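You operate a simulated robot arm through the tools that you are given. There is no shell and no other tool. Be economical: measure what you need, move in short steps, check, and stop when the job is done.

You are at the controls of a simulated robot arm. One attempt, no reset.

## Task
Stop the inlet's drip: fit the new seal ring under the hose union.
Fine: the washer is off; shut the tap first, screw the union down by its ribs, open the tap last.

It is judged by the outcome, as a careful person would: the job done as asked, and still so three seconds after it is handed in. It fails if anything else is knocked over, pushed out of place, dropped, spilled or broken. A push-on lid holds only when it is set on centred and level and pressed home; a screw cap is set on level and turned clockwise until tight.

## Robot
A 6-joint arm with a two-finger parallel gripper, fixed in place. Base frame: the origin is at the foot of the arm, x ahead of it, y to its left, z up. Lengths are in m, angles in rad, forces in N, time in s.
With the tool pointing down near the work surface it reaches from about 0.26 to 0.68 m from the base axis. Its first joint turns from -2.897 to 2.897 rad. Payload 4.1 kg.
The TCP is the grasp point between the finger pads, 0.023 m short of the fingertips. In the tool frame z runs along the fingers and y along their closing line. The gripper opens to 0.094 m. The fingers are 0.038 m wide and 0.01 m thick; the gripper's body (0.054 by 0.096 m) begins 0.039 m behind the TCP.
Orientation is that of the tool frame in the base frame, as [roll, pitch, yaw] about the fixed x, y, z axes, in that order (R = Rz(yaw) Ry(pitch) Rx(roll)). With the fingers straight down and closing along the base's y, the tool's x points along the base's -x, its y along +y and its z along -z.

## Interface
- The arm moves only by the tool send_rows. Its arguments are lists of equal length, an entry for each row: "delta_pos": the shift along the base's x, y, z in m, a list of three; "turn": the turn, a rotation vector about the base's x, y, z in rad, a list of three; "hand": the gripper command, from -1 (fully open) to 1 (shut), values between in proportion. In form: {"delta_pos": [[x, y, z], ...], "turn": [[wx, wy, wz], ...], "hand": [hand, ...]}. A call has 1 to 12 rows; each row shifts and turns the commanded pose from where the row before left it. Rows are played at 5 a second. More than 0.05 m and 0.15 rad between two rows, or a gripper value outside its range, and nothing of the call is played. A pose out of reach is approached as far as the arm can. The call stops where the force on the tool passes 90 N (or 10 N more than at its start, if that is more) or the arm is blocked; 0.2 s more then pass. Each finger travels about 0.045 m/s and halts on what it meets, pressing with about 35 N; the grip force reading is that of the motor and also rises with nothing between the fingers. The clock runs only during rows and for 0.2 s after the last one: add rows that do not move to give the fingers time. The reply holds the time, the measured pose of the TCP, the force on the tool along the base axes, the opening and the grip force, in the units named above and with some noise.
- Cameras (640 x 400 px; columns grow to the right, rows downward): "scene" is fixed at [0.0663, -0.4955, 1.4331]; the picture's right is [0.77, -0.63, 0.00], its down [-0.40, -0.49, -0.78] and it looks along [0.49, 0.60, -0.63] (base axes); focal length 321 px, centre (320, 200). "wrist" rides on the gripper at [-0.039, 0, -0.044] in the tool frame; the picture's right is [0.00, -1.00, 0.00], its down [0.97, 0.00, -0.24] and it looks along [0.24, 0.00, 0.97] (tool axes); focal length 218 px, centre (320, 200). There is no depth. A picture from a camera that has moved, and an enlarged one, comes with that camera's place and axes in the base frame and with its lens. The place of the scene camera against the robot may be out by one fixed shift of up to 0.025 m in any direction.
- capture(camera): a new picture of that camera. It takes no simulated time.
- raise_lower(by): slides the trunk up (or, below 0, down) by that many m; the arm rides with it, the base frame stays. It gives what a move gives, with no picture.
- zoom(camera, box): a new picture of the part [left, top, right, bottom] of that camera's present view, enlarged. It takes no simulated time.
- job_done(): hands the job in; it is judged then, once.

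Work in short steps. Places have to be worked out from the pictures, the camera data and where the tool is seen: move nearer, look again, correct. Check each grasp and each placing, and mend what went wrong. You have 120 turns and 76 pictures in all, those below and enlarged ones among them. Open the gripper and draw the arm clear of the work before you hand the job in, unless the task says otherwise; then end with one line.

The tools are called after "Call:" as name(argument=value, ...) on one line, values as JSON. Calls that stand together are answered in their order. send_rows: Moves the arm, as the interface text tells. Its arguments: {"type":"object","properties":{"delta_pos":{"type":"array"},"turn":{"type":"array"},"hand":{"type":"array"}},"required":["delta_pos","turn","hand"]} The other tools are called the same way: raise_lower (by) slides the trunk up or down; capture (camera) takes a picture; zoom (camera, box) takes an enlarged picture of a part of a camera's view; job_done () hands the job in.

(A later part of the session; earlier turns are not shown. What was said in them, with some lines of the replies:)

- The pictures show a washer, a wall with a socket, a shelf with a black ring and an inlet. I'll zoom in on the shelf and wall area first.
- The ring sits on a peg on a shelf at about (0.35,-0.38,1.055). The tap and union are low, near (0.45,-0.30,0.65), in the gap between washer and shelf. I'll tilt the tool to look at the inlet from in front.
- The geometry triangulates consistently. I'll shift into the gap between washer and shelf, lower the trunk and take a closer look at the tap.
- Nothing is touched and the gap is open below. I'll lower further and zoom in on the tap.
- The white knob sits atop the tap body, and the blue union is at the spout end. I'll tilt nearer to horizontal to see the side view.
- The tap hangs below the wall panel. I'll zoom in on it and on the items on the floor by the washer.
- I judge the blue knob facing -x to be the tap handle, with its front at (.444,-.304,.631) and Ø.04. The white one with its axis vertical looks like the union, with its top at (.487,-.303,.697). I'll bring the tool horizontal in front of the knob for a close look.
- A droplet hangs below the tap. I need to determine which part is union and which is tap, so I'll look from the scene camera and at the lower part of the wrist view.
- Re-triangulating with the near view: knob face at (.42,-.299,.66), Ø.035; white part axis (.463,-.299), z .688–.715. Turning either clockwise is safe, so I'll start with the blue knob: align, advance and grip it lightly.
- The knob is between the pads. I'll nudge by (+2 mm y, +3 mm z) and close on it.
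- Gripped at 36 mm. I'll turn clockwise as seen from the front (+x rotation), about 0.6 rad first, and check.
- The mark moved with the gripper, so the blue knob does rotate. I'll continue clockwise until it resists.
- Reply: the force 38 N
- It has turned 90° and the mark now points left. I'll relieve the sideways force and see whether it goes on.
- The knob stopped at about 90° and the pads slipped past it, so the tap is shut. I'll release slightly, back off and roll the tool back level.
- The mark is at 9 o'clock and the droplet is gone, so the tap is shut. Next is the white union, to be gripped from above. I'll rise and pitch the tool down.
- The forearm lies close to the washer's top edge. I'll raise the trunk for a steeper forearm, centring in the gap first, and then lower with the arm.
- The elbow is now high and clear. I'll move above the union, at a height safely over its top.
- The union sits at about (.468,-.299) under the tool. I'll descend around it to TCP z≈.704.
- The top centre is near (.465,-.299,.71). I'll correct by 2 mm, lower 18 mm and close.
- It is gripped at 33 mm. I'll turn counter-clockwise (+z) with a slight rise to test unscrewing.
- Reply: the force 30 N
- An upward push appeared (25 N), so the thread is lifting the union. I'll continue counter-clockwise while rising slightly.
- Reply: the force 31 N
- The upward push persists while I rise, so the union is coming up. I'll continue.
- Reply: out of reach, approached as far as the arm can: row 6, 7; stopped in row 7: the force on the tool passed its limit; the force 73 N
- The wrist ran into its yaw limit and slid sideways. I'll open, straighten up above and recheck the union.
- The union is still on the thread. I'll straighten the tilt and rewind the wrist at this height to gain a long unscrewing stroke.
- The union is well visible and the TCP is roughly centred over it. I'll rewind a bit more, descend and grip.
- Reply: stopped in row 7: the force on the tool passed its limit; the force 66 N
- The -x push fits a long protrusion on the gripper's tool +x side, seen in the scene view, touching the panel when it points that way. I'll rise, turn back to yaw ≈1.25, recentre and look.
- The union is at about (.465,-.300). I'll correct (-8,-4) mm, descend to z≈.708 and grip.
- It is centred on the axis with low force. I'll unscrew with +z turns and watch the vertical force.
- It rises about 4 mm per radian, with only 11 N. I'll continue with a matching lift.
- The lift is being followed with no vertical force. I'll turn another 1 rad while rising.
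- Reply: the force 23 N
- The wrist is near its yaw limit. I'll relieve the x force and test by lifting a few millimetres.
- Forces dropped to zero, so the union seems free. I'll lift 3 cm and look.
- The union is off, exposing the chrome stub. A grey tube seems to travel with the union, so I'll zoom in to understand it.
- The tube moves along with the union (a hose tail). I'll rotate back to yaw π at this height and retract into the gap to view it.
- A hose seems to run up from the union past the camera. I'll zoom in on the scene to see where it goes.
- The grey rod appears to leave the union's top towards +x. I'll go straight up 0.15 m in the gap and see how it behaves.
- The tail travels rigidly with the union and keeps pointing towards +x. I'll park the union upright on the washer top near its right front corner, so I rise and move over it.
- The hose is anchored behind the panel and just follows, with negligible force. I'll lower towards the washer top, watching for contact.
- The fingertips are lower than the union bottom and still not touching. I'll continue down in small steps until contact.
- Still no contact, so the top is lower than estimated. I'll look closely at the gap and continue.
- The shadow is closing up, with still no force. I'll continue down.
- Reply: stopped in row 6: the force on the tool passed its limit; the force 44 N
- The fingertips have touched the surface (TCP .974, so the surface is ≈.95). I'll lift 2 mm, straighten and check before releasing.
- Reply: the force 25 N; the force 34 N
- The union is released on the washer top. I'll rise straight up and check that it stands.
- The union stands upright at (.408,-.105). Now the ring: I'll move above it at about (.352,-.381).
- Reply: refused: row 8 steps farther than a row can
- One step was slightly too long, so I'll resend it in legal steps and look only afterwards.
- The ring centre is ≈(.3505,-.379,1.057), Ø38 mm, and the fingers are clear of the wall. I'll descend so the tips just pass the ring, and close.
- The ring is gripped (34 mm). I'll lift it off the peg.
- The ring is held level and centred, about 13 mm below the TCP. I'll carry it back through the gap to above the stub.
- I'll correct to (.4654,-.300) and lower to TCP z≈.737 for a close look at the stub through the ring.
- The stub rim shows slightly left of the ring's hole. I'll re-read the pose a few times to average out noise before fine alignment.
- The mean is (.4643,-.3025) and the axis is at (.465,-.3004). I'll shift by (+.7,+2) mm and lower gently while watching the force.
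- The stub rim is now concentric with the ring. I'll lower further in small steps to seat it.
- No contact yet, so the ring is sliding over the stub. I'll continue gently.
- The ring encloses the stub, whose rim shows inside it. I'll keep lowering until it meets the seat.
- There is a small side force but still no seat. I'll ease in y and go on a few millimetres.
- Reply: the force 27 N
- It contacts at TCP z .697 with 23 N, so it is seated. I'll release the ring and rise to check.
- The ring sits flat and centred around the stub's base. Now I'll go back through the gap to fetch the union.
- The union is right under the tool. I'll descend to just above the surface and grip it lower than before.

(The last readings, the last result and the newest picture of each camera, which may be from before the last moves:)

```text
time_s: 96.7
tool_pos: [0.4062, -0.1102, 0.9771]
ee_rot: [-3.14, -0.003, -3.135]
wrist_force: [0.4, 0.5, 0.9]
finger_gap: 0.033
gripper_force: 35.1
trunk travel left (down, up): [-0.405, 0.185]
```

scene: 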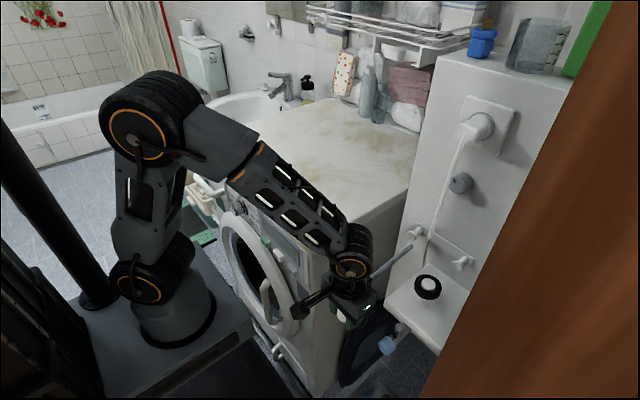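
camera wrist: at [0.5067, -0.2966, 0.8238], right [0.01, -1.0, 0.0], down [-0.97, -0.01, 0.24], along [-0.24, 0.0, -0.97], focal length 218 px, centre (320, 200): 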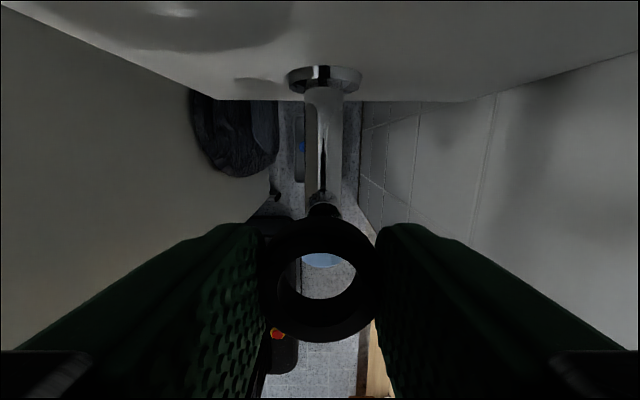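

Gripped at 33 mm. I'll lift, and carry it back through the gap to above the stub.

Call:
send_rows(delta_pos=[[0, 0, 0.02], [0, 0, 0.045], [0, 0, 0.045], [0, 0, 0.015], [-0.03, -0.036, 0], [-0.02, -0.035, 0], [-0.02, -0.035, 0], [-0.022, -0.037, 0], [0, 0, -0.045], [0, 0, -0.045], [0, 0, -0.045], [0, 0, -0.045]], turn=[[0, 0, 0], [0, 0, 0], [0, 0, 0], [0, 0, 0], [0, 0, 0], [0, 0, 0], [0, 0, 0], [0, 0, 0], [0, 0, 0], [0, 0, 0], [0, 0, 0], [0, 0, 0]], hand=[0.8, 0.8, 0.8, 0.8, 0.8, 0.8, 0.8, 0.8, 0.8, 0.8, 0.8, 0.8])

Call:
send_rows(delta_pos=[[0, 0, -0.04], [0, 0, -0.03], [0.03, -0.01, 0], [0.03, -0.01, 0], [0.03, -0.01, 0], [0.03, -0.01, 0], [0.029, -0.0105, -0.02], [0, 0, -0.02], [0, 0, -0.02], [0, 0, 0]], turn=[[0, 0, 0], [0, 0, 0], [0, 0, 0], [0, 0, 0], [0, 0, 0], [0, 0, 0], [0, 0, 0], [0, 0, 0], [0, 0, 0], [0, 0, 0]], hand=[0.8, 0.8, 0.8, 0.8, 0.8, 0.8, 0.8, 0.8, 0.8, 0.8])

Call:
send_rows(delta_pos=[[0, 0, 0]], turn=[[0, 0, 0]], hand=[0.8])

Call:
send_rows(delta_pos=[[0, 0, 0]], turn=[[0, 0, 0]], hand=[0.8])

Call:
send_rows(delta_pos=[[0, 0, 0]], turn=[[0, 0, 0]], hand=[0.8])

```text
time_s: 99.3
tool_pos: [0.3145, -0.2529, 0.9198]
ee_rot: [-3.14, -0.003, -3.135]
wrist_force: [0.0, -0.5, -0.1]
finger_gap: 0.033
gripper_force: 34.7
trunk travel left (down, up): [-0.405, 0.185]
```

```text
time_s: 101.5
tool_pos: [0.4632, -0.3015, 0.7914]
ee_rot: [-3.141, -0.004, -3.135]
wrist_force: [-0.7, -0.9, -0.8]
finger_gap: 0.033
gripper_force: 35.0
trunk travel left (down, up): [-0.405, 0.185]
```

```text
time_s: 101.9
tool_pos: [0.4644, -0.3021, 0.7913]
ee_rot: [-3.141, -0.004, -3.135]
wrist_force: [-0.6, 0.6, 0.2]
finger_gap: 0.0329
gripper_force: 35.2
trunk travel left (down, up): [-0.405, 0.185]
```

```text
time_s: 102.3
tool_pos: [0.4642, -0.3019, 0.7926]
ee_rot: [-3.139, -0.003, -3.134]
wrist_force: [-0.3, 0.8, 0.5]
finger_gap: 0.0327
gripper_force: 35.1
trunk travel left (down, up): [-0.405, 0.185]
```

```text
time_s: 102.7
tool_pos: [0.4628, -0.3012, 0.7903]
ee_rot: [-3.138, -0.003, -3.135]
wrist_force: [0.3, 0.4, -0.4]
finger_gap: 0.0331
gripper_force: 34.8
trunk travel left (down, up): [-0.405, 0.185]
```

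I'll shift onto the axis, then wind the wrist up (+z) at this height so a long clockwise stroke is available.

Call:
send_rows(delta_pos=[[0.0014, 0.0018, 0], [0, 0, 0], [0, 0, 0], [0, 0, 0], [0, 0, 0], [0, 0, 0], [0, 0, 0], [0, 0, 0], [0, 0, 0], [0, 0, 0], [0, 0, 0], [0, 0, 0]], turn=[[0, 0, 0], [0, 0, 0.15], [0, 0, 0.15], [0, 0, 0.15], [0, 0, 0.15], [0, 0, 0.15], [0, 0, 0.15], [0, 0, 0.15], [0, 0, 0.15], [0, 0, 0.15], [0, 0, 0.15], [0, 0, 0.08]], hand=[0.8, 0.8, 0.8, 0.8, 0.8, 0.8, 0.8, 0.8, 0.8, 0.8, 0.8, 0.8])

Call:
capture(camera="wrist")

```text
time_s: 105.3
tool_pos: [0.4653, -0.3004, 0.7919]
ee_rot: [-3.141, -0.004, -1.553]
wrist_force: [-0.6, 0.6, 0.8]
finger_gap: 0.033
gripper_force: 34.9
trunk travel left (down, up): [-0.405, 0.185]
```

```text
8 pictures are left
camera wrist: at [0.465, -0.2608, 0.8347], right [1.0, 0.02, 0.0], down [0.02, -0.97, 0.24], along [0.01, -0.24, -0.97], focal length 218 px, centre (320, 200)
```

wrist: 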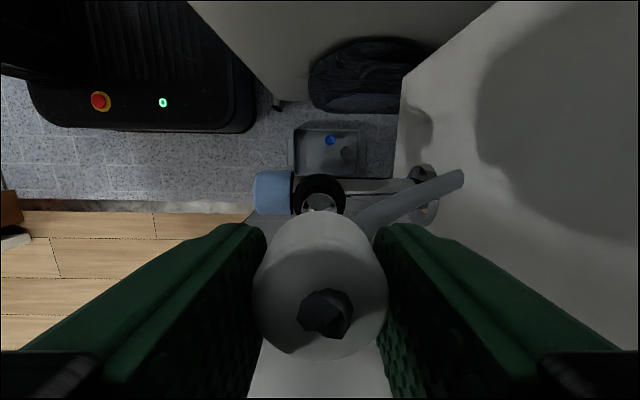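

The stub and union line up. I'll lower onto the thread gently until contact.

Call:
send_rows(delta_pos=[[0, 0, -0.025], [0, 0, -0.02], [0, 0, -0.005], [0, 0, -0.002], [0, 0, -0.002], [0, 0, -0.002], [0, 0, 0]], turn=[[0, 0, 0], [0, 0, 0], [0, 0, 0], [0, 0, 0], [0, 0, 0], [0, 0, 0], [0, 0, 0]], hand=[0.8, 0.8, 0.8, 0.8, 0.8, 0.8, 0.8])

```text
time_s: 106.9
tool_pos: [0.4654, -0.3001, 0.7348]
ee_rot: [-3.141, -0.003, -1.555]
wrist_force: [-1.8, 5.2, -1.0]
finger_gap: 0.033
gripper_force: 34.8
trunk travel left (down, up): [-0.405, 0.185]
```

Call:
send_rows(delta_pos=[[0, 0, -0.002], [0, 0, -0.002], [0, 0, -0.0015], [0, 0, 0]], turn=[[0, 0, 0], [0, 0, 0], [0, 0, 0], [0, 0, 0]], hand=[0.8, 0.8, 0.8, 0.8])

```text
time_s: 107.9
tool_pos: [0.4647, -0.301, 0.7318]
ee_rot: [-3.136, -0.007, -1.557]
wrist_force: [-2.6, 7.4, 22.3]
finger_gap: 0.0329
gripper_force: 34.7
trunk travel left (down, up): [-0.405, 0.185]
```

It is on the thread start (22 N). I'll turn clockwise (-z) while following down.

Call:
send_rows(delta_pos=[[0, 0, 0], [0, 0, -0.0004], [0, 0, -0.0006], [0, 0, -0.0006], [0, 0, -0.0006], [0, 0, -0.0006], [0, 0, -0.0006], [0, 0, -0.0006], [0, 0, 0]], turn=[[0, 0, -0.15], [0, 0, -0.15], [0, 0, -0.15], [0, 0, -0.15], [0, 0, -0.15], [0, 0, -0.15], [0, 0, -0.15], [0, 0, -0.15], [0, 0, 0]], hand=[0.8, 0.8, 0.8, 0.8, 0.8, 0.8, 0.8, 0.8, 0.8])

```text
time_s: 109.9
tool_pos: [0.4638, -0.3007, 0.7281]
ee_rot: [-3.137, -0.002, -2.756]
wrist_force: [-5.7, 4.0, 26.3]
finger_gap: 0.0331
gripper_force: 34.7
trunk travel left (down, up): [-0.405, 0.185]
```

It is descending with steady force, so the thread is engaged. I'll continue clockwise.

Call:
send_rows(delta_pos=[[0, 0, -0.0005], [0, 0, -0.0006], [0, 0, -0.0006], [0, 0, -0.0006], [0, 0, -0.0006], [0, 0, -0.0006], [0, 0, -0.0006], [0, 0, -0.0006], [0, 0, 0]], turn=[[0, 0, -0.15], [0, 0, -0.15], [0, 0, -0.15], [0, 0, -0.15], [0, 0, -0.15], [0, 0, -0.15], [0, 0, -0.15], [0, 0, -0.15], [0, 0, 0]], hand=[0.8, 0.8, 0.8, 0.8, 0.8, 0.8, 0.8, 0.8, 0.8])

Call:
send_rows(delta_pos=[[0, 0, -0.0005], [0, 0, -0.0006], [0, 0, -0.0006], [0, 0, -0.0006], [0, 0, -0.0006], [0, 0, -0.0006], [0, 0, -0.0006], [0, 0, 0]], turn=[[0, 0, -0.15], [0, 0, -0.15], [0, 0, -0.15], [0, 0, -0.15], [0, 0, -0.15], [0, 0, -0.15], [0, 0, -0.15], [0, 0, 0]], hand=[0.8, 0.8, 0.8, 0.8, 0.8, 0.8, 0.8, 0.8])

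```text
time_s: 111.9
tool_pos: [0.465, -0.299, 0.7234]
ee_rot: [-3.139, -0.001, 2.327]
wrist_force: [5.0, 18.6, 34.7]
finger_gap: 0.0331
gripper_force: 35.4
trunk travel left (down, up): [-0.405, 0.185]
```

```text
time_s: 113.7
tool_pos: [0.4649, -0.3012, 0.72]
ee_rot: [3.14, -0.002, 1.278]
wrist_force: [4.9, 14.1, 32.4]
finger_gap: 0.0329
gripper_force: 34.5
trunk travel left (down, up): [-0.405, 0.185]
```

That used the full stroke. I'll release, rise, rewind the wrist and regrip.

Call:
send_rows(delta_pos=[[0, 0, 0], [0, 0, 0], [0, 0, 0], [0, 0, 0.025], [0, 0, 0.025], [0, 0, 0], [0, 0, 0], [0, 0, 0], [0, 0, 0], [0, 0, 0], [0, 0, 0], [0, 0, 0]], turn=[[0, 0, 0], [0, 0, 0], [0, 0, 0], [0, 0, 0], [0, 0, 0], [0, 0, 0.15], [0, 0, 0.15], [0, 0, 0.15], [0, 0, 0.15], [0, 0, 0.15], [0, 0, 0.15], [0, 0, 0.15]], hand=[0.1, -0.2, -0.4, -0.4, -0.4, -0.4, -0.4, -0.4, -0.4, -0.4, -0.4, -0.4])

Call:
capture(camera="wrist")

```text
time_s: 116.3
tool_pos: [0.4648, -0.3006, 0.7676]
ee_rot: [-3.139, -0.004, 2.333]
wrist_force: [-0.3, 0.1, 0.4]
finger_gap: 0.0659
gripper_force: 0.1
trunk travel left (down, up): [-0.405, 0.185]
```

```text
7 pictures are left
camera wrist: at [0.4923, -0.3284, 0.8111], right [-0.72, -0.69, 0.0], down [-0.67, 0.7, 0.24], along [-0.17, 0.18, -0.97], focal length 218 px, centre (320, 200)
```

wrist: 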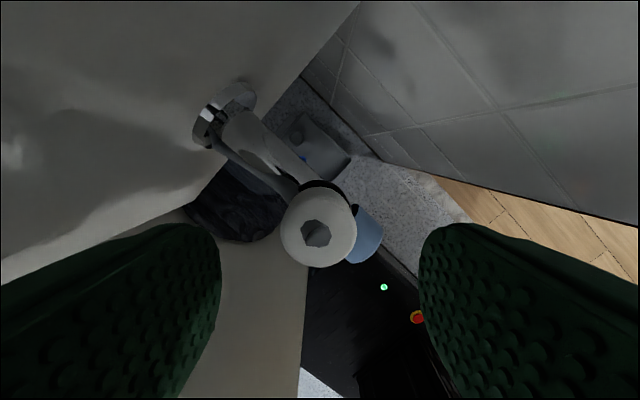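

The union sits level on the stub with the black ring below it. I'll finish the rewind, descend and regrip.

Call:
send_rows(delta_pos=[[0, 0, 0], [0, 0, 0], [0, 0, 0], [0, 0, 0], [0, 0, 0], [0, 0, 0], [0, 0, 0], [0, 0, 0], [0, 0, 0], [0, 0, 0]], turn=[[0, 0, 0.15], [0, 0, 0.15], [0, 0, 0.15], [0, 0, 0.15], [0, 0, 0.15], [0, 0, 0.15], [0, 0, 0.15], [0, 0, 0.15], [0, 0, 0.15], [0, 0, 0.15]], hand=[-0.4, -0.4, -0.4, -0.4, -0.4, -0.4, -0.4, -0.4, -0.4, -0.4])

Call:
send_rows(delta_pos=[[0, 0, 0], [0, 0, 0], [0, 0, 0], [0, 0, 0], [0, 0, 0], [0, 0, 0], [0, 0, -0.025], [0, 0, -0.024], [0, 0, 0], [0, 0, 0], [0, 0, 0]], turn=[[0, 0, 0.15], [0, 0, 0.15], [0, 0, 0.15], [0, 0, 0.15], [0, 0, 0.15], [0, 0, 0.15], [0, 0, 0], [0, 0, 0], [0, 0, 0], [0, 0, 0], [0, 0, 0]], hand=[-0.4, -0.4, -0.4, -0.4, -0.4, -0.4, -0.4, -0.4, 0.2, 0.9, 0.9])

```text
time_s: 118.5
tool_pos: [0.4631, -0.3012, 0.767]
ee_rot: [-3.138, -0.004, -2.453]
wrist_force: [0.6, 0.8, 0.1]
finger_gap: 0.0658
gripper_force: 0.1
trunk travel left (down, up): [-0.405, 0.185]
```

```text
time_s: 120.9
tool_pos: [0.4655, -0.2999, 0.7185]
ee_rot: [-3.141, -0.002, -1.557]
wrist_force: [-2.8, -0.7, -0.6]
finger_gap: 0.0343
gripper_force: 34.6
trunk travel left (down, up): [-0.405, 0.185]
```

Regripped without side load. I'll continue clockwise, watching force and descent for tightness.

Call:
send_rows(delta_pos=[[0, 0, -0.0005], [0, 0, -0.0006], [0, 0, -0.0006], [0, 0, -0.0006], [0, 0, -0.0006], [0, 0, -0.0006], [0, 0, -0.0006], [0, 0, -0.0006], [0, 0, 0]], turn=[[0, 0, -0.15], [0, 0, -0.15], [0, 0, -0.15], [0, 0, -0.15], [0, 0, -0.15], [0, 0, -0.15], [0, 0, -0.15], [0, 0, -0.15], [0, 0, 0]], hand=[0.9, 0.9, 0.9, 0.9, 0.9, 0.9, 0.9, 0.9, 0.9])

Call:
send_rows(delta_pos=[[0, 0, -0.0004], [0, 0, -0.0004], [0, 0, -0.0004], [0, 0, -0.0004], [0, 0, -0.0004], [0, 0, -0.0004], [0, 0, 0]], turn=[[0, 0, -0.15], [0, 0, -0.15], [0, 0, -0.15], [0, 0, -0.15], [0, 0, -0.15], [0, 0, -0.15], [0, 0, 0]], hand=[0.9, 0.9, 0.9, 0.9, 0.9, 0.9, 0.9])

```text
time_s: 122.9
tool_pos: [0.4654, -0.2998, 0.7135]
ee_rot: [-3.141, -0.003, -2.759]
wrist_force: [-4.3, 4.4, -1.2]
finger_gap: 0.0338
gripper_force: 34.8
trunk travel left (down, up): [-0.405, 0.185]
```

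```text
time_s: 124.5
tool_pos: [0.4656, -0.3012, 0.7123]
ee_rot: [-3.14, -0.002, 2.627]
wrist_force: [-3.5, 13.1, 12.4]
finger_gap: 0.0335
gripper_force: 35.0
trunk travel left (down, up): [-0.405, 0.185]
```

It still turns freely. I'll continue to the end of the stroke with little z feed to feel the tightening.

Call:
send_rows(delta_pos=[[0, 0, -0.0003], [0, 0, -0.0003], [0, 0, -0.0003], [0, 0, -0.0003], [0, 0, -0.0003], [0, 0, 0]], turn=[[0, 0, -0.15], [0, 0, -0.15], [0, 0, -0.15], [0, 0, -0.15], [0, 0, -0.15], [0, 0, 0]], hand=[0.9, 0.9, 0.9, 0.9, 0.9, 0.9])

Call:
zoom(camera="wrist", box=[220, 180, 420, 400])

```text
time_s: 125.9
tool_pos: [0.4661, -0.3003, 0.7101]
ee_rot: [-3.139, -0.002, 1.877]
wrist_force: [1.1, 14.0, 16.0]
finger_gap: 0.0331
gripper_force: 34.7
trunk travel left (down, up): [-0.405, 0.185]
```

```text
1.82 times, centred on (320, 290) of wrist
camera zoom: at [0.4774, -0.3374, 0.7545], right [-0.95, -0.3, 0.0], down [-0.29, 0.92, 0.24], along [-0.07, 0.23, -0.97], focal length 397 px, centre (320, 36)
```

zoom: 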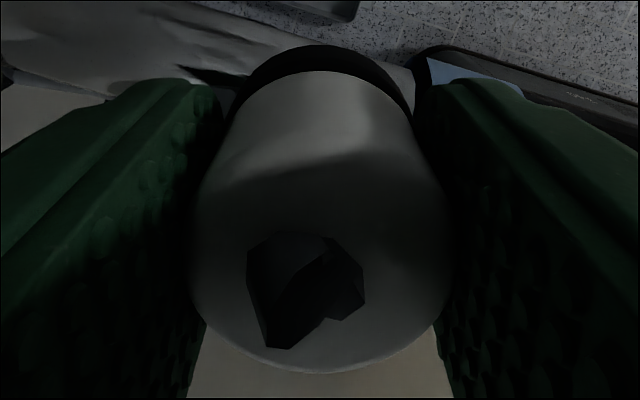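

The ring lies right under the union. I'll finish this stroke.

Call:
send_rows(delta_pos=[[0, 0, -0.0003], [0, 0, -0.0003], [0, 0, -0.0003], [0, 0, -0.0003], [0, 0, 0]], turn=[[0, 0, -0.15], [0, 0, -0.15], [0, 0, -0.15], [0, 0, -0.15], [0, 0, 0]], hand=[0.9, 0.9, 0.9, 0.9, 0.9])

```text
time_s: 127.1
tool_pos: [0.4643, -0.3015, 0.7105]
ee_rot: [3.14, -0.003, 1.275]
wrist_force: [-0.3, 5.6, 26.3]
finger_gap: 0.0334
gripper_force: 34.9
trunk travel left (down, up): [-0.405, 0.185]
```

The descent stopped at .7105 with the force rising, so it is probably tight. I'll rewind and do one more stroke to confirm tightness.

Call:
send_rows(delta_pos=[[0, 0, 0], [0, 0, 0], [0, 0, 0], [0, 0, 0.03], [0, 0, 0.03], [0, 0, 0], [0, 0, 0], [0, 0, 0], [0, 0, 0], [0, 0, 0], [0, 0, 0], [0, 0, 0]], turn=[[0, 0, 0], [0, 0, 0], [0, 0, 0], [0, 0, 0], [0, 0, 0], [0, 0, 0.15], [0, 0, 0.15], [0, 0, 0.15], [0, 0, 0.15], [0, 0, 0.15], [0, 0, 0.15], [0, 0, 0.15]], hand=[0.1, -0.2, -0.4, -0.4, -0.4, -0.4, -0.4, -0.4, -0.4, -0.4, -0.4, -0.4])

Call:
send_rows(delta_pos=[[0, 0, 0], [0, 0, 0], [0, 0, 0], [0, 0, 0], [0, 0, 0], [0, 0, 0], [0, 0, 0], [0, 0, -0.03], [0, 0, -0.03], [0, 0, 0], [0, 0, 0], [0, 0, 0]], turn=[[0, 0, 0.15], [0, 0, 0.15], [0, 0, 0.15], [0, 0, 0.15], [0, 0, 0.15], [0, 0, 0.15], [0, 0, 0.15], [0, 0, 0], [0, 0, 0], [0, 0, 0], [0, 0, 0], [0, 0, 0]], hand=[-0.4, -0.4, -0.4, -0.4, -0.4, -0.4, -0.4, -0.4, -0.4, 0.2, 1, 1])

Call:
send_rows(delta_pos=[[0, 0, 0], [0, 0, 0], [0, 0, 0], [0, 0, 0], [0, 0, 0], [0, 0, 0], [0, 0, 0]], turn=[[0, 0, -0.12], [0, 0, -0.12], [0, 0, -0.12], [0, 0, -0.12], [0, 0, -0.12], [0, 0, -0.12], [0, 0, 0]], hand=[1, 1, 1, 1, 1, 1, 1])

```text
time_s: 129.7
tool_pos: [0.465, -0.3013, 0.7683]
ee_rot: [-3.14, -0.004, 2.333]
wrist_force: [0.0, 0.3, 0.2]
finger_gap: 0.0656
gripper_force: 0.1
trunk travel left (down, up): [-0.405, 0.185]
```

```text
time_s: 132.3
tool_pos: [0.4646, -0.2998, 0.7091]
ee_rot: [-3.14, -0.005, -2.904]
wrist_force: [-1.5, 5.3, 0.1]
finger_gap: 0.0348
gripper_force: 34.8
trunk travel left (down, up): [-0.405, 0.185]
```

```text
time_s: 133.9
tool_pos: [0.465, -0.3002, 0.7089]
ee_rot: [-3.141, -0.005, 2.654]
wrist_force: [-1.7, 12.6, 6.4]
finger_gap: 0.0346
gripper_force: 35.0
trunk travel left (down, up): [-0.405, 0.185]
```

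There was no further descent during 0.7 rad, which suggests it is tight and the pads slip. I'll verify by comparing the nub's orientation before and after another turn.

Call:
zoom(camera="wrist", box=[220, 180, 420, 400])

Call:
send_rows(delta_pos=[[0, 0, 0], [0, 0, 0], [0, 0, 0], [0, 0, 0], [0, 0, 0], [0, 0, 0], [0, 0, 0]], turn=[[0, 0, -0.12], [0, 0, -0.12], [0, 0, -0.12], [0, 0, -0.12], [0, 0, -0.12], [0, 0, -0.12], [0, 0, 0]], hand=[1, 1, 1, 1, 1, 1, 1])

Call:
zoom(camera="wrist", box=[220, 180, 420, 400])

```text
1.82 times, centred on (320, 290) of wrist
camera zoom: at [0.5003, -0.3178, 0.7522], right [-0.47, -0.88, 0.0], down [-0.86, 0.45, 0.24], along [-0.22, 0.11, -0.97], focal length 397 px, centre (320, 36)
```

zoom: 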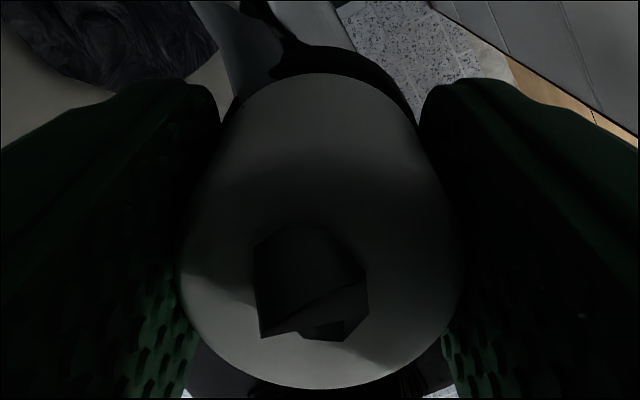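

```text
time_s: 135.5
tool_pos: [0.4642, -0.3012, 0.7091]
ee_rot: [-3.14, -0.004, 1.934]
wrist_force: [0.2, 10.8, 2.0]
finger_gap: 0.034
gripper_force: 35.5
trunk travel left (down, up): [-0.405, 0.185]
```

```text
1.82 times, centred on (320, 290) of wrist
camera zoom: at [0.4796, -0.3365, 0.7521], right [-0.93, -0.36, 0.0], down [-0.34, 0.91, 0.24], along [-0.09, 0.23, -0.97], focal length 397 px, centre (320, 36)
```

zoom: 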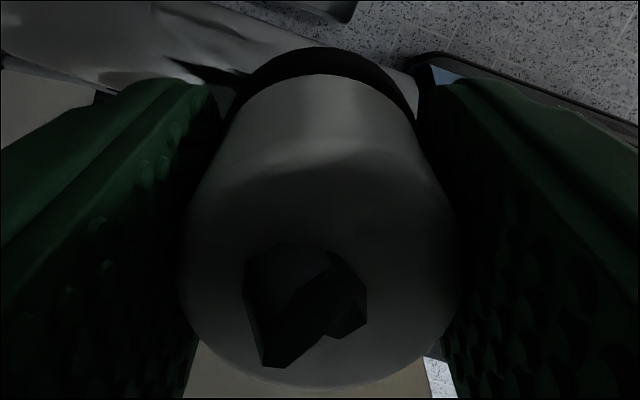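

The nub follows the hose, so it tells nothing. The larger gap suggests the fingertips may also have pinched the ring. I'll regrip 7 mm higher, on the union only, and turn again, watching for downward pull.

Call:
send_rows(delta_pos=[[0, 0, 0], [0, 0, 0], [0, 0, 0], [0, 0, 0.03], [0, 0, 0.03], [0, 0, 0], [0, 0, 0], [0, 0, 0], [0, 0, 0], [0, 0, 0], [0, 0, 0], [0, 0, 0]], turn=[[0, 0, 0], [0, 0, 0], [0, 0, 0], [0, 0, 0], [0, 0, 0], [0, 0, 0.15], [0, 0, 0.15], [0, 0, 0.15], [0, 0, 0.15], [0, 0, 0.15], [0, 0, 0.15], [0, 0, 0.15]], hand=[0.1, -0.2, -0.4, -0.4, -0.4, -0.4, -0.4, -0.4, -0.4, -0.4, -0.4, -0.4])

Call:
send_rows(delta_pos=[[0, 0, 0], [0, 0, 0], [0, 0, 0], [0, 0, 0], [0, 0, 0], [0, 0, 0], [0, 0, 0], [0, 0, -0.027], [0, 0, -0.026], [0, 0, 0], [0, 0, 0], [0, 0, 0]], turn=[[0, 0, 0.15], [0, 0, 0.15], [0, 0, 0.15], [0, 0, 0.15], [0, 0, 0.15], [0, 0, 0.15], [0, 0, 0.15], [0, 0, 0], [0, 0, 0], [0, 0, 0], [0, 0, 0], [0, 0, 0]], hand=[-0.4, -0.4, -0.4, -0.4, -0.4, -0.4, -0.4, -0.4, -0.4, 0.2, 1, 1])

Call:
send_rows(delta_pos=[[0, 0, 0], [0, 0, 0], [0, 0, 0], [0, 0, 0], [0, 0, 0], [0, 0, 0], [0, 0, 0]], turn=[[0, 0, -0.12], [0, 0, -0.12], [0, 0, -0.12], [0, 0, -0.12], [0, 0, -0.12], [0, 0, -0.12], [0, 0, 0]], hand=[1, 1, 1, 1, 1, 1, 1])

Call:
send_rows(delta_pos=[[0, 0, 0], [0, 0, 0], [0, 0, 0], [0, 0, 0], [0, 0, 0], [0, 0, 0], [0, 0, 0]], turn=[[0, 0, -0.15], [0, 0, -0.15], [0, 0, -0.15], [0, 0, -0.15], [0, 0, -0.15], [0, 0, -0.15], [0, 0, 0]], hand=[1, 1, 1, 1, 1, 1, 1])

```text
time_s: 138.1
tool_pos: [0.4649, -0.301, 0.7695]
ee_rot: [-3.139, -0.003, 2.989]
wrist_force: [-0.2, 0.5, 0.3]
finger_gap: 0.066
gripper_force: 0.1
trunk travel left (down, up): [-0.405, 0.185]
```

```text
time_s: 140.7
tool_pos: [0.4648, -0.3019, 0.7144]
ee_rot: [-3.138, -0.005, -2.248]
wrist_force: [-1.4, 0.5, 0.0]
finger_gap: 0.0342
gripper_force: 35.2
trunk travel left (down, up): [-0.405, 0.185]
```

```text
time_s: 142.3
tool_pos: [0.4647, -0.3004, 0.7155]
ee_rot: [3.14, -0.005, -2.969]
wrist_force: [-10.6, 6.5, -6.5]
finger_gap: 0.0338
gripper_force: 35.0
trunk travel left (down, up): [-0.405, 0.185]
```

```text
time_s: 143.9
tool_pos: [0.4664, -0.3001, 0.7168]
ee_rot: [-3.141, -0.001, 2.416]
wrist_force: [1.7, 6.8, 2.1]
finger_gap: 0.0333
gripper_force: 35.1
trunk travel left (down, up): [-0.405, 0.185]
```

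There is almost no downward pull over 1.6 rad, consistent with the union being home. I'll finish the stroke for certainty.

Call:
send_rows(delta_pos=[[0, 0, 0], [0, 0, 0], [0, 0, 0], [0, 0, 0], [0, 0, 0], [0, 0, 0], [0, 0, 0], [0, 0, 0]], turn=[[0, 0, -0.15], [0, 0, -0.15], [0, 0, -0.15], [0, 0, -0.15], [0, 0, -0.15], [0, 0, -0.15], [0, 0, -0.15], [0, 0, 0]], hand=[1, 1, 1, 1, 1, 1, 1, 1])

Call:
send_rows(delta_pos=[[0, 0, 0], [0, 0, 0], [0, 0, 0], [0, 0, 0.03], [0, 0, 0.03], [0, 0, 0.03], [0, 0, 0], [0, 0, 0], [0, 0, 0], [0, 0, 0], [0, 0, 0], [0, 0, 0]], turn=[[0, 0, 0], [0, 0, 0], [0, 0, 0], [0, 0, 0], [0, 0, 0], [0, 0, 0.12], [0, 0, 0.15], [0, 0, 0.15], [0, 0, 0.15], [0, 0, 0.15], [0, 0, 0.15], [0, 0, 0.15]], hand=[0.1, -0.2, -0.4, -0.4, -0.4, -0.4, -0.4, -0.4, -0.4, -0.4, -0.4, -0.4])

Call:
send_rows(delta_pos=[[0, 0, 0], [0, 0, 0], [0, 0, 0], [0, 0, 0], [0, 0, 0], [0, 0, 0]], turn=[[0, 0, 0.15], [0, 0, 0.15], [0, 0, 0.15], [0, 0, 0.15], [0, 0, 0.15], [0, 0, 0]], hand=[-0.4, -0.4, -0.4, -0.4, -0.4, -0.4])

```text
time_s: 145.7
tool_pos: [0.4649, -0.3015, 0.7163]
ee_rot: [-3.141, -0.003, 1.364]
wrist_force: [-1.8, -3.0, 2.7]
finger_gap: 0.0333
gripper_force: 34.9
trunk travel left (down, up): [-0.405, 0.185]
```

```text
time_s: 148.3
tool_pos: [0.4644, -0.3, 0.8052]
ee_rot: [-3.14, -0.003, 2.389]
wrist_force: [0.6, -0.6, 0.5]
finger_gap: 0.0659
gripper_force: 0.1
trunk travel left (down, up): [-0.405, 0.185]
```

```text
time_s: 149.7
tool_pos: [0.4654, -0.3007, 0.8064]
ee_rot: [-3.139, -0.004, 3.139]
wrist_force: [-0.4, -0.3, 0.7]
finger_gap: 0.0657
gripper_force: 0.0
trunk travel left (down, up): [-0.405, 0.185]
```

The union is screwed home. Next I'll open the tap: retreat, rise with the arm, lower the trunk as before and bring the tool horizontal.

Call:
send_rows(delta_pos=[[0, 0, 0.035], [-0.03, 0.01, 0], [-0.03, 0.01, 0], [-0.03, 0.01, 0], [-0.03, 0.01, 0], [-0.03, 0.01, 0], [0, 0, 0.045], [0, 0, 0.045], [0, 0, 0.045], [0, 0, 0.045], [0, 0, 0.045], [0, 0, 0.045]], turn=[[0, 0, 0], [0, 0, 0], [0, 0, 0], [0, 0, 0], [0, 0, 0], [0, 0, 0], [0, 0, 0], [0, 0, 0], [0, 0, 0], [0, 0, 0], [0, 0, 0], [0, 0, 0]], hand=[-0.4, -0.4, -0.4, -0.4, -0.4, -0.4, -0.4, -0.4, -0.4, -0.4, -0.4, -0.4])

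Call:
raise_lower(by=-0.28)

Call:
send_rows(delta_pos=[[0, -0.02, 0], [0, 0, 0], [0, 0, 0], [0, 0, 0], [0, 0, 0], [0, 0, 0], [0, 0, -0.02], [0, 0, -0.04], [0, -0.01, -0.04], [0, -0.01, -0.04], [0.01, -0.01, -0.04]], turn=[[0, -0.0708, 0], [0, -0.15, 0], [0, -0.15, 0], [0, -0.15, 0], [0, -0.15, 0], [0, -0.15, 0], [0, -0.15, 0], [0, -0.15, 0], [0, -0.15, 0], [0, -0.15, 0], [0, -0.15, 0]], hand=[-0.4, -0.4, -0.4, -0.4, -0.4, -0.4, -0.4, -0.4, -0.4, -0.4, -0.4])

Call:
capture(camera="wrist")

```text
time_s: 152.3
tool_pos: [0.3157, -0.2509, 1.1137]
ee_rot: [-3.14, -0.004, 3.137]
wrist_force: [0.4, 0.2, -0.2]
finger_gap: 0.0657
gripper_force: 0.1
trunk travel left (down, up): [-0.405, 0.185]
```

```text
time_s: 155.1
tool_pos: [0.3155, -0.252, 0.8329]
ee_rot: [3.14, -0.005, 3.137]
wrist_force: [0.4, 0.2, -0.1]
finger_gap: 0.0658
gripper_force: 0.0
trunk travel left (down, up): [-0.125, 0.465]
```

```text
time_s: 157.5
tool_pos: [0.3259, -0.301, 0.6512]
ee_rot: [2.047, 1.566, 2.043]
wrist_force: [0.7, 0.2, -0.2]
finger_gap: 0.0658
gripper_force: 0.0
trunk travel left (down, up): [-0.125, 0.465]
```

```text
3 pictures are left
camera wrist: at [0.2824, -0.2999, 0.6902], right [0.0, -1.0, 0.0], down [-0.24, 0.01, -0.97], along [0.97, 0.0, -0.24], focal length 218 px, centre (320, 200)
```

wrist: 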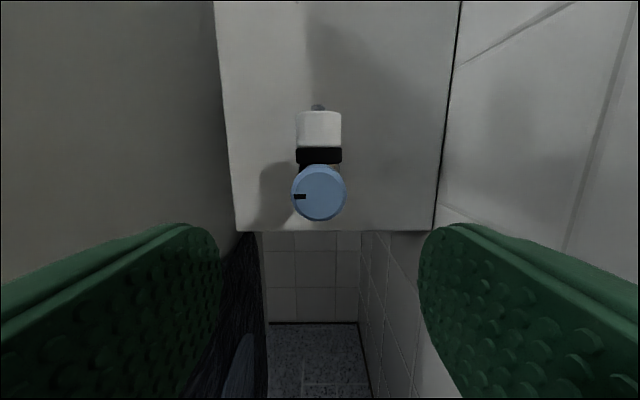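

The union sits flush on the black ring; the mark is still at 9 o'clock. I'll pre-roll the tool by +90°, approach the knob with a narrowed gap, grip, and then turn it back counter-clockwise.

Call:
send_rows(delta_pos=[[0, 0, 0.005], [0, 0, 0.0038], [0, 0, 0], [0, 0, 0], [0, 0, 0], [0, 0, 0], [0, 0, 0], [0, 0, 0], [0, 0, 0], [0, 0, 0], [0, 0, 0], [0, 0, 0]], turn=[[0.15, 0, 0], [0.15, 0, 0], [0.15, 0, 0], [0.15, 0, 0], [0.15, 0, 0], [0.15, 0, 0], [0.15, 0, 0], [0.15, 0, 0], [0.15, 0, 0], [0.15, 0, 0], [0.07, 0, 0], [0, 0, 0]], hand=[-0.2, -0.1, -0.1, -0.1, -0.1, -0.1, -0.1, -0.1, -0.1, -0.1, -0.1, -0.1])

Call:
send_rows(delta_pos=[[0, 0, 0]], turn=[[0, 0, 0]], hand=[-0.1])

Call:
send_rows(delta_pos=[[0, 0, 0]], turn=[[0, 0, 0]], hand=[-0.1])

```text
time_s: 160.1
tool_pos: [0.3261, -0.3013, 0.6603]
ee_rot: [1.575, -0.008, 1.577]
wrist_force: [0.4, 0.4, 0.1]
finger_gap: 0.0517
gripper_force: 0.1
trunk travel left (down, up): [-0.125, 0.465]
```

```text
time_s: 160.5
tool_pos: [0.3263, -0.3014, 0.6608]
ee_rot: [1.573, -0.004, 1.576]
wrist_force: [0.0, 0.6, 0.1]
finger_gap: 0.0519
gripper_force: 0.1
trunk travel left (down, up): [-0.125, 0.465]
```

```text
time_s: 160.9
tool_pos: [0.3266, -0.3014, 0.6611]
ee_rot: [1.573, -0.004, 1.576]
wrist_force: [0.3, 0.5, 0.8]
finger_gap: 0.0515
gripper_force: 0.1
trunk travel left (down, up): [-0.125, 0.465]
```

Aligned. I'll advance 9 cm and close on the knob.

Call:
send_rows(delta_pos=[[0.03, 0.001, 0], [0.03, 0, 0], [0.02, 0, 0], [0.009, 0, 0], [0, 0, 0], [0, 0, 0], [0, 0, 0]], turn=[[0, 0, 0], [0, 0, 0], [0, 0, 0], [0, 0, 0], [0, 0, 0], [0, 0, 0], [0, 0, 0]], hand=[-0.1, -0.1, -0.1, -0.1, 0.2, 1, 1])

```text
time_s: 162.5
tool_pos: [0.4151, -0.3012, 0.6608]
ee_rot: [1.574, -0.008, 1.575]
wrist_force: [0.7, 0.7, -17.1]
finger_gap: 0.0357
gripper_force: 45.0
trunk travel left (down, up): [-0.125, 0.465]
```

Gripped at 36 mm. I'll turn counter-clockwise (-x) back by 90°.

Call:
send_rows(delta_pos=[[0, 0, -0.0007], [0, 0, 0], [0, 0, 0], [0, 0, 0], [0, 0, 0], [0, 0, 0], [0, 0, 0], [0, 0, 0]], turn=[[-0.12, 0, 0], [-0.12, 0, 0], [-0.12, 0, 0], [-0.12, 0, 0], [-0.12, 0, 0], [-0.12, 0, 0], [-0.12, 0, 0], [0, 0, 0]], hand=[1, 1, 1, 1, 1, 1, 1, 1])

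Call:
send_rows(delta_pos=[[0, 0, 0], [0, 0, 0], [0, 0, 0], [0, 0, 0], [0, 0, 0], [0, 0, 0], [0, 0, 0], [0, 0, 0]], turn=[[-0.12, 0, 0], [-0.12, 0, 0], [-0.12, 0, 0], [-0.12, 0, 0], [-0.12, 0, 0], [-0.12, 0, 0], [-0.06, 0, 0], [0, 0, 0]], hand=[1, 1, 1, 1, 1, 1, 1, 1])

Call:
capture(camera="wrist")

```text
time_s: 164.3
tool_pos: [0.4144, -0.3007, 0.6614]
ee_rot: [1.576, 0.837, 1.575]
wrist_force: [-11.3, -1.0, -1.6]
finger_gap: 0.036
gripper_force: 45.2
trunk travel left (down, up): [-0.125, 0.465]
```

```text
time_s: 166.1
tool_pos: [0.4144, -0.2991, 0.6607]
ee_rot: [-1.645, 1.525, -1.648]
wrist_force: [-2.9, -1.8, 6.2]
finger_gap: 0.036
gripper_force: 45.2
trunk travel left (down, up): [-0.125, 0.465]
```

```text
2 pictures are left
camera wrist: at [0.3714, -0.2975, 0.6991], right [0.0, -1.0, 0.05], down [-0.24, -0.04, -0.97], along [0.97, -0.01, -0.24], focal length 218 px, centre (320, 200)
```

wrist: 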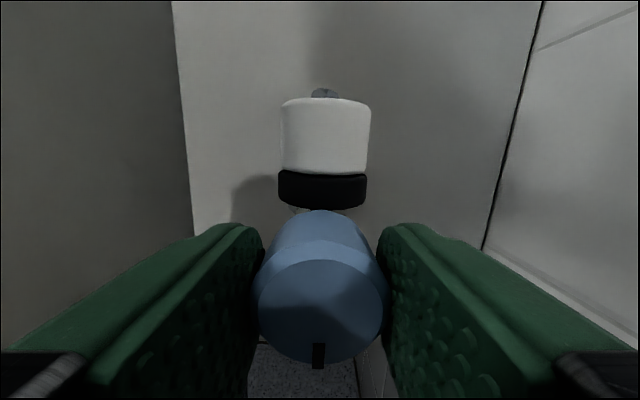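

The mark is back at 6 o'clock, so the tap is open, and the union and ring look flush. I'll release, back away and check for drips.

Call:
send_rows(delta_pos=[[0, 0, 0], [0, 0, 0], [-0.03, 0, 0], [-0.03, 0, 0], [-0.03, 0, 0], [0, 0, 0], [0, 0, 0], [0, 0, 0]], turn=[[0, 0, 0], [0, 0, 0], [0, 0, 0], [0, 0, 0], [0.045, 0, 0], [0, 0, 0], [0, 0, 0], [0, 0, 0]], hand=[0.05, 0.0, 0.0, -0.4, -0.8, -1, -1, -1])

Call:
capture(camera="wrist")

```text
time_s: 167.9
tool_pos: [0.3239, -0.3003, 0.6599]
ee_rot: [-2.975, 1.566, -2.977]
wrist_force: [-0.4, -0.4, 0.2]
finger_gap: 0.0941
gripper_force: 0.1
trunk travel left (down, up): [-0.125, 0.465]
```

```text
1 pictures are left
camera wrist: at [0.2804, -0.2995, 0.6988], right [0.0, -1.0, 0.0], down [-0.24, 0.0, -0.97], along [0.97, 0.0, -0.24], focal length 218 px, centre (320, 200)
```

wrist: 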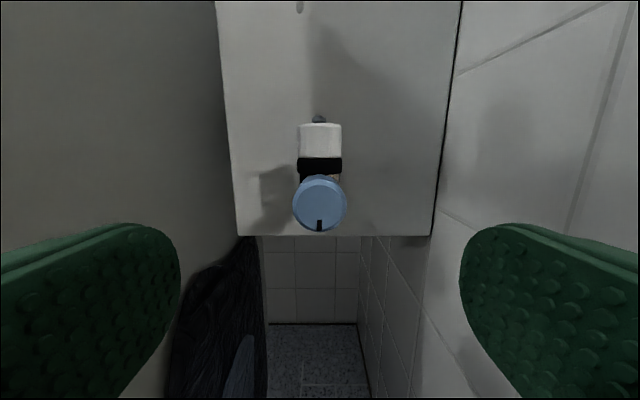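

The tap is open with no droplet under it. I'll withdraw the arm up and clear, then take the last look.

Call:
send_rows(delta_pos=[[-0.01, 0.01, 0.04], [0, 0.01, 0.04], [0, 0.01, 0.04], [0, 0.01, 0.04], [0, 0.01, 0.02], [0, 0, 0], [0, 0, 0], [0, 0, 0], [0, 0, 0], [0, 0, 0], [0, 0, 0]], turn=[[0, 0.15, 0], [0, 0.15, 0], [0, 0.15, 0], [0, 0.15, 0], [0, 0.15, 0], [0, 0.15, 0], [0, 0.15, 0], [0, 0.15, 0], [0, 0.15, 0], [0, 0.15, 0], [0, 0.07, 0]], hand=[-0.4, -0.4, -0.4, -0.4, -0.4, -0.4, -0.4, -0.4, -0.4, -0.4, -0.4])

Call:
raise_lower(by=0.4)

Call:
zoom(camera="scene", box=[310, 200, 470, 370])

```text
time_s: 170.3
tool_pos: [0.3154, -0.2492, 0.8418]
ee_rot: [-3.139, -0.004, -3.14]
wrist_force: [-1.1, 0.3, -0.1]
finger_gap: 0.0656
gripper_force: 0.2
trunk travel left (down, up): [-0.125, 0.465]
```

```text
time_s: 174.1
tool_pos: [0.3154, -0.25, 1.2405]
ee_rot: [-3.141, -0.004, -3.14]
wrist_force: [0.3, 0.3, 0.5]
finger_gap: 0.0659
gripper_force: 0.1
trunk travel left (down, up): [-0.525, 0.065]
```

```text
2.35 times, centred on (390, 285) of scene
camera zoom: at [0.0663, -0.4955, 1.4331], right [0.77, -0.63, 0.0], down [-0.4, -0.49, -0.78], along [0.49, 0.6, -0.63], focal length 756 px, centre (155, 0)
```

zoom: 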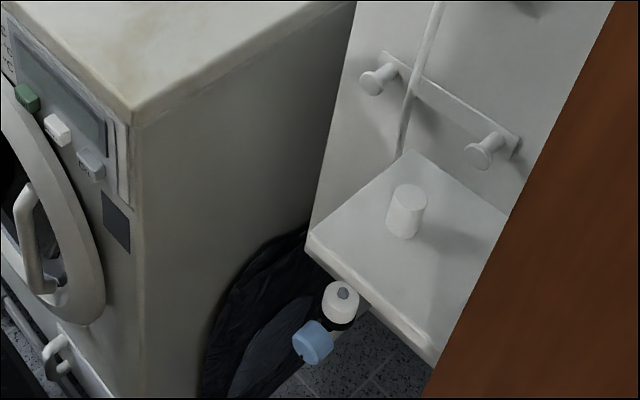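

Everything is in place: the union is on its ring, the tap is open and the arm is clear. I'll open the gripper fully and hand in.

Call:
send_rows(delta_pos=[[0, 0, 0], [0, 0, 0], [0, 0, 0]], turn=[[0, 0, 0], [0, 0, 0], [0, 0, 0]], hand=[-1, -1, -1])

Call:
job_done()

```text
time_s: 174.9
tool_pos: [0.3161, -0.2509, 1.2404]
ee_rot: [-3.14, -0.001, -3.141]
wrist_force: [0.4, 0.0, -0.5]
finger_gap: 0.094
gripper_force: 0.0
trunk travel left (down, up): [-0.525, 0.065]
```

```text
The job is handed in.
```

The new seal ring is under the hose union, the union is screwed down until it stopped descending, and the tap is open again with no drip in the last close view; I judged it tight by that stop, as there is no torque reading.
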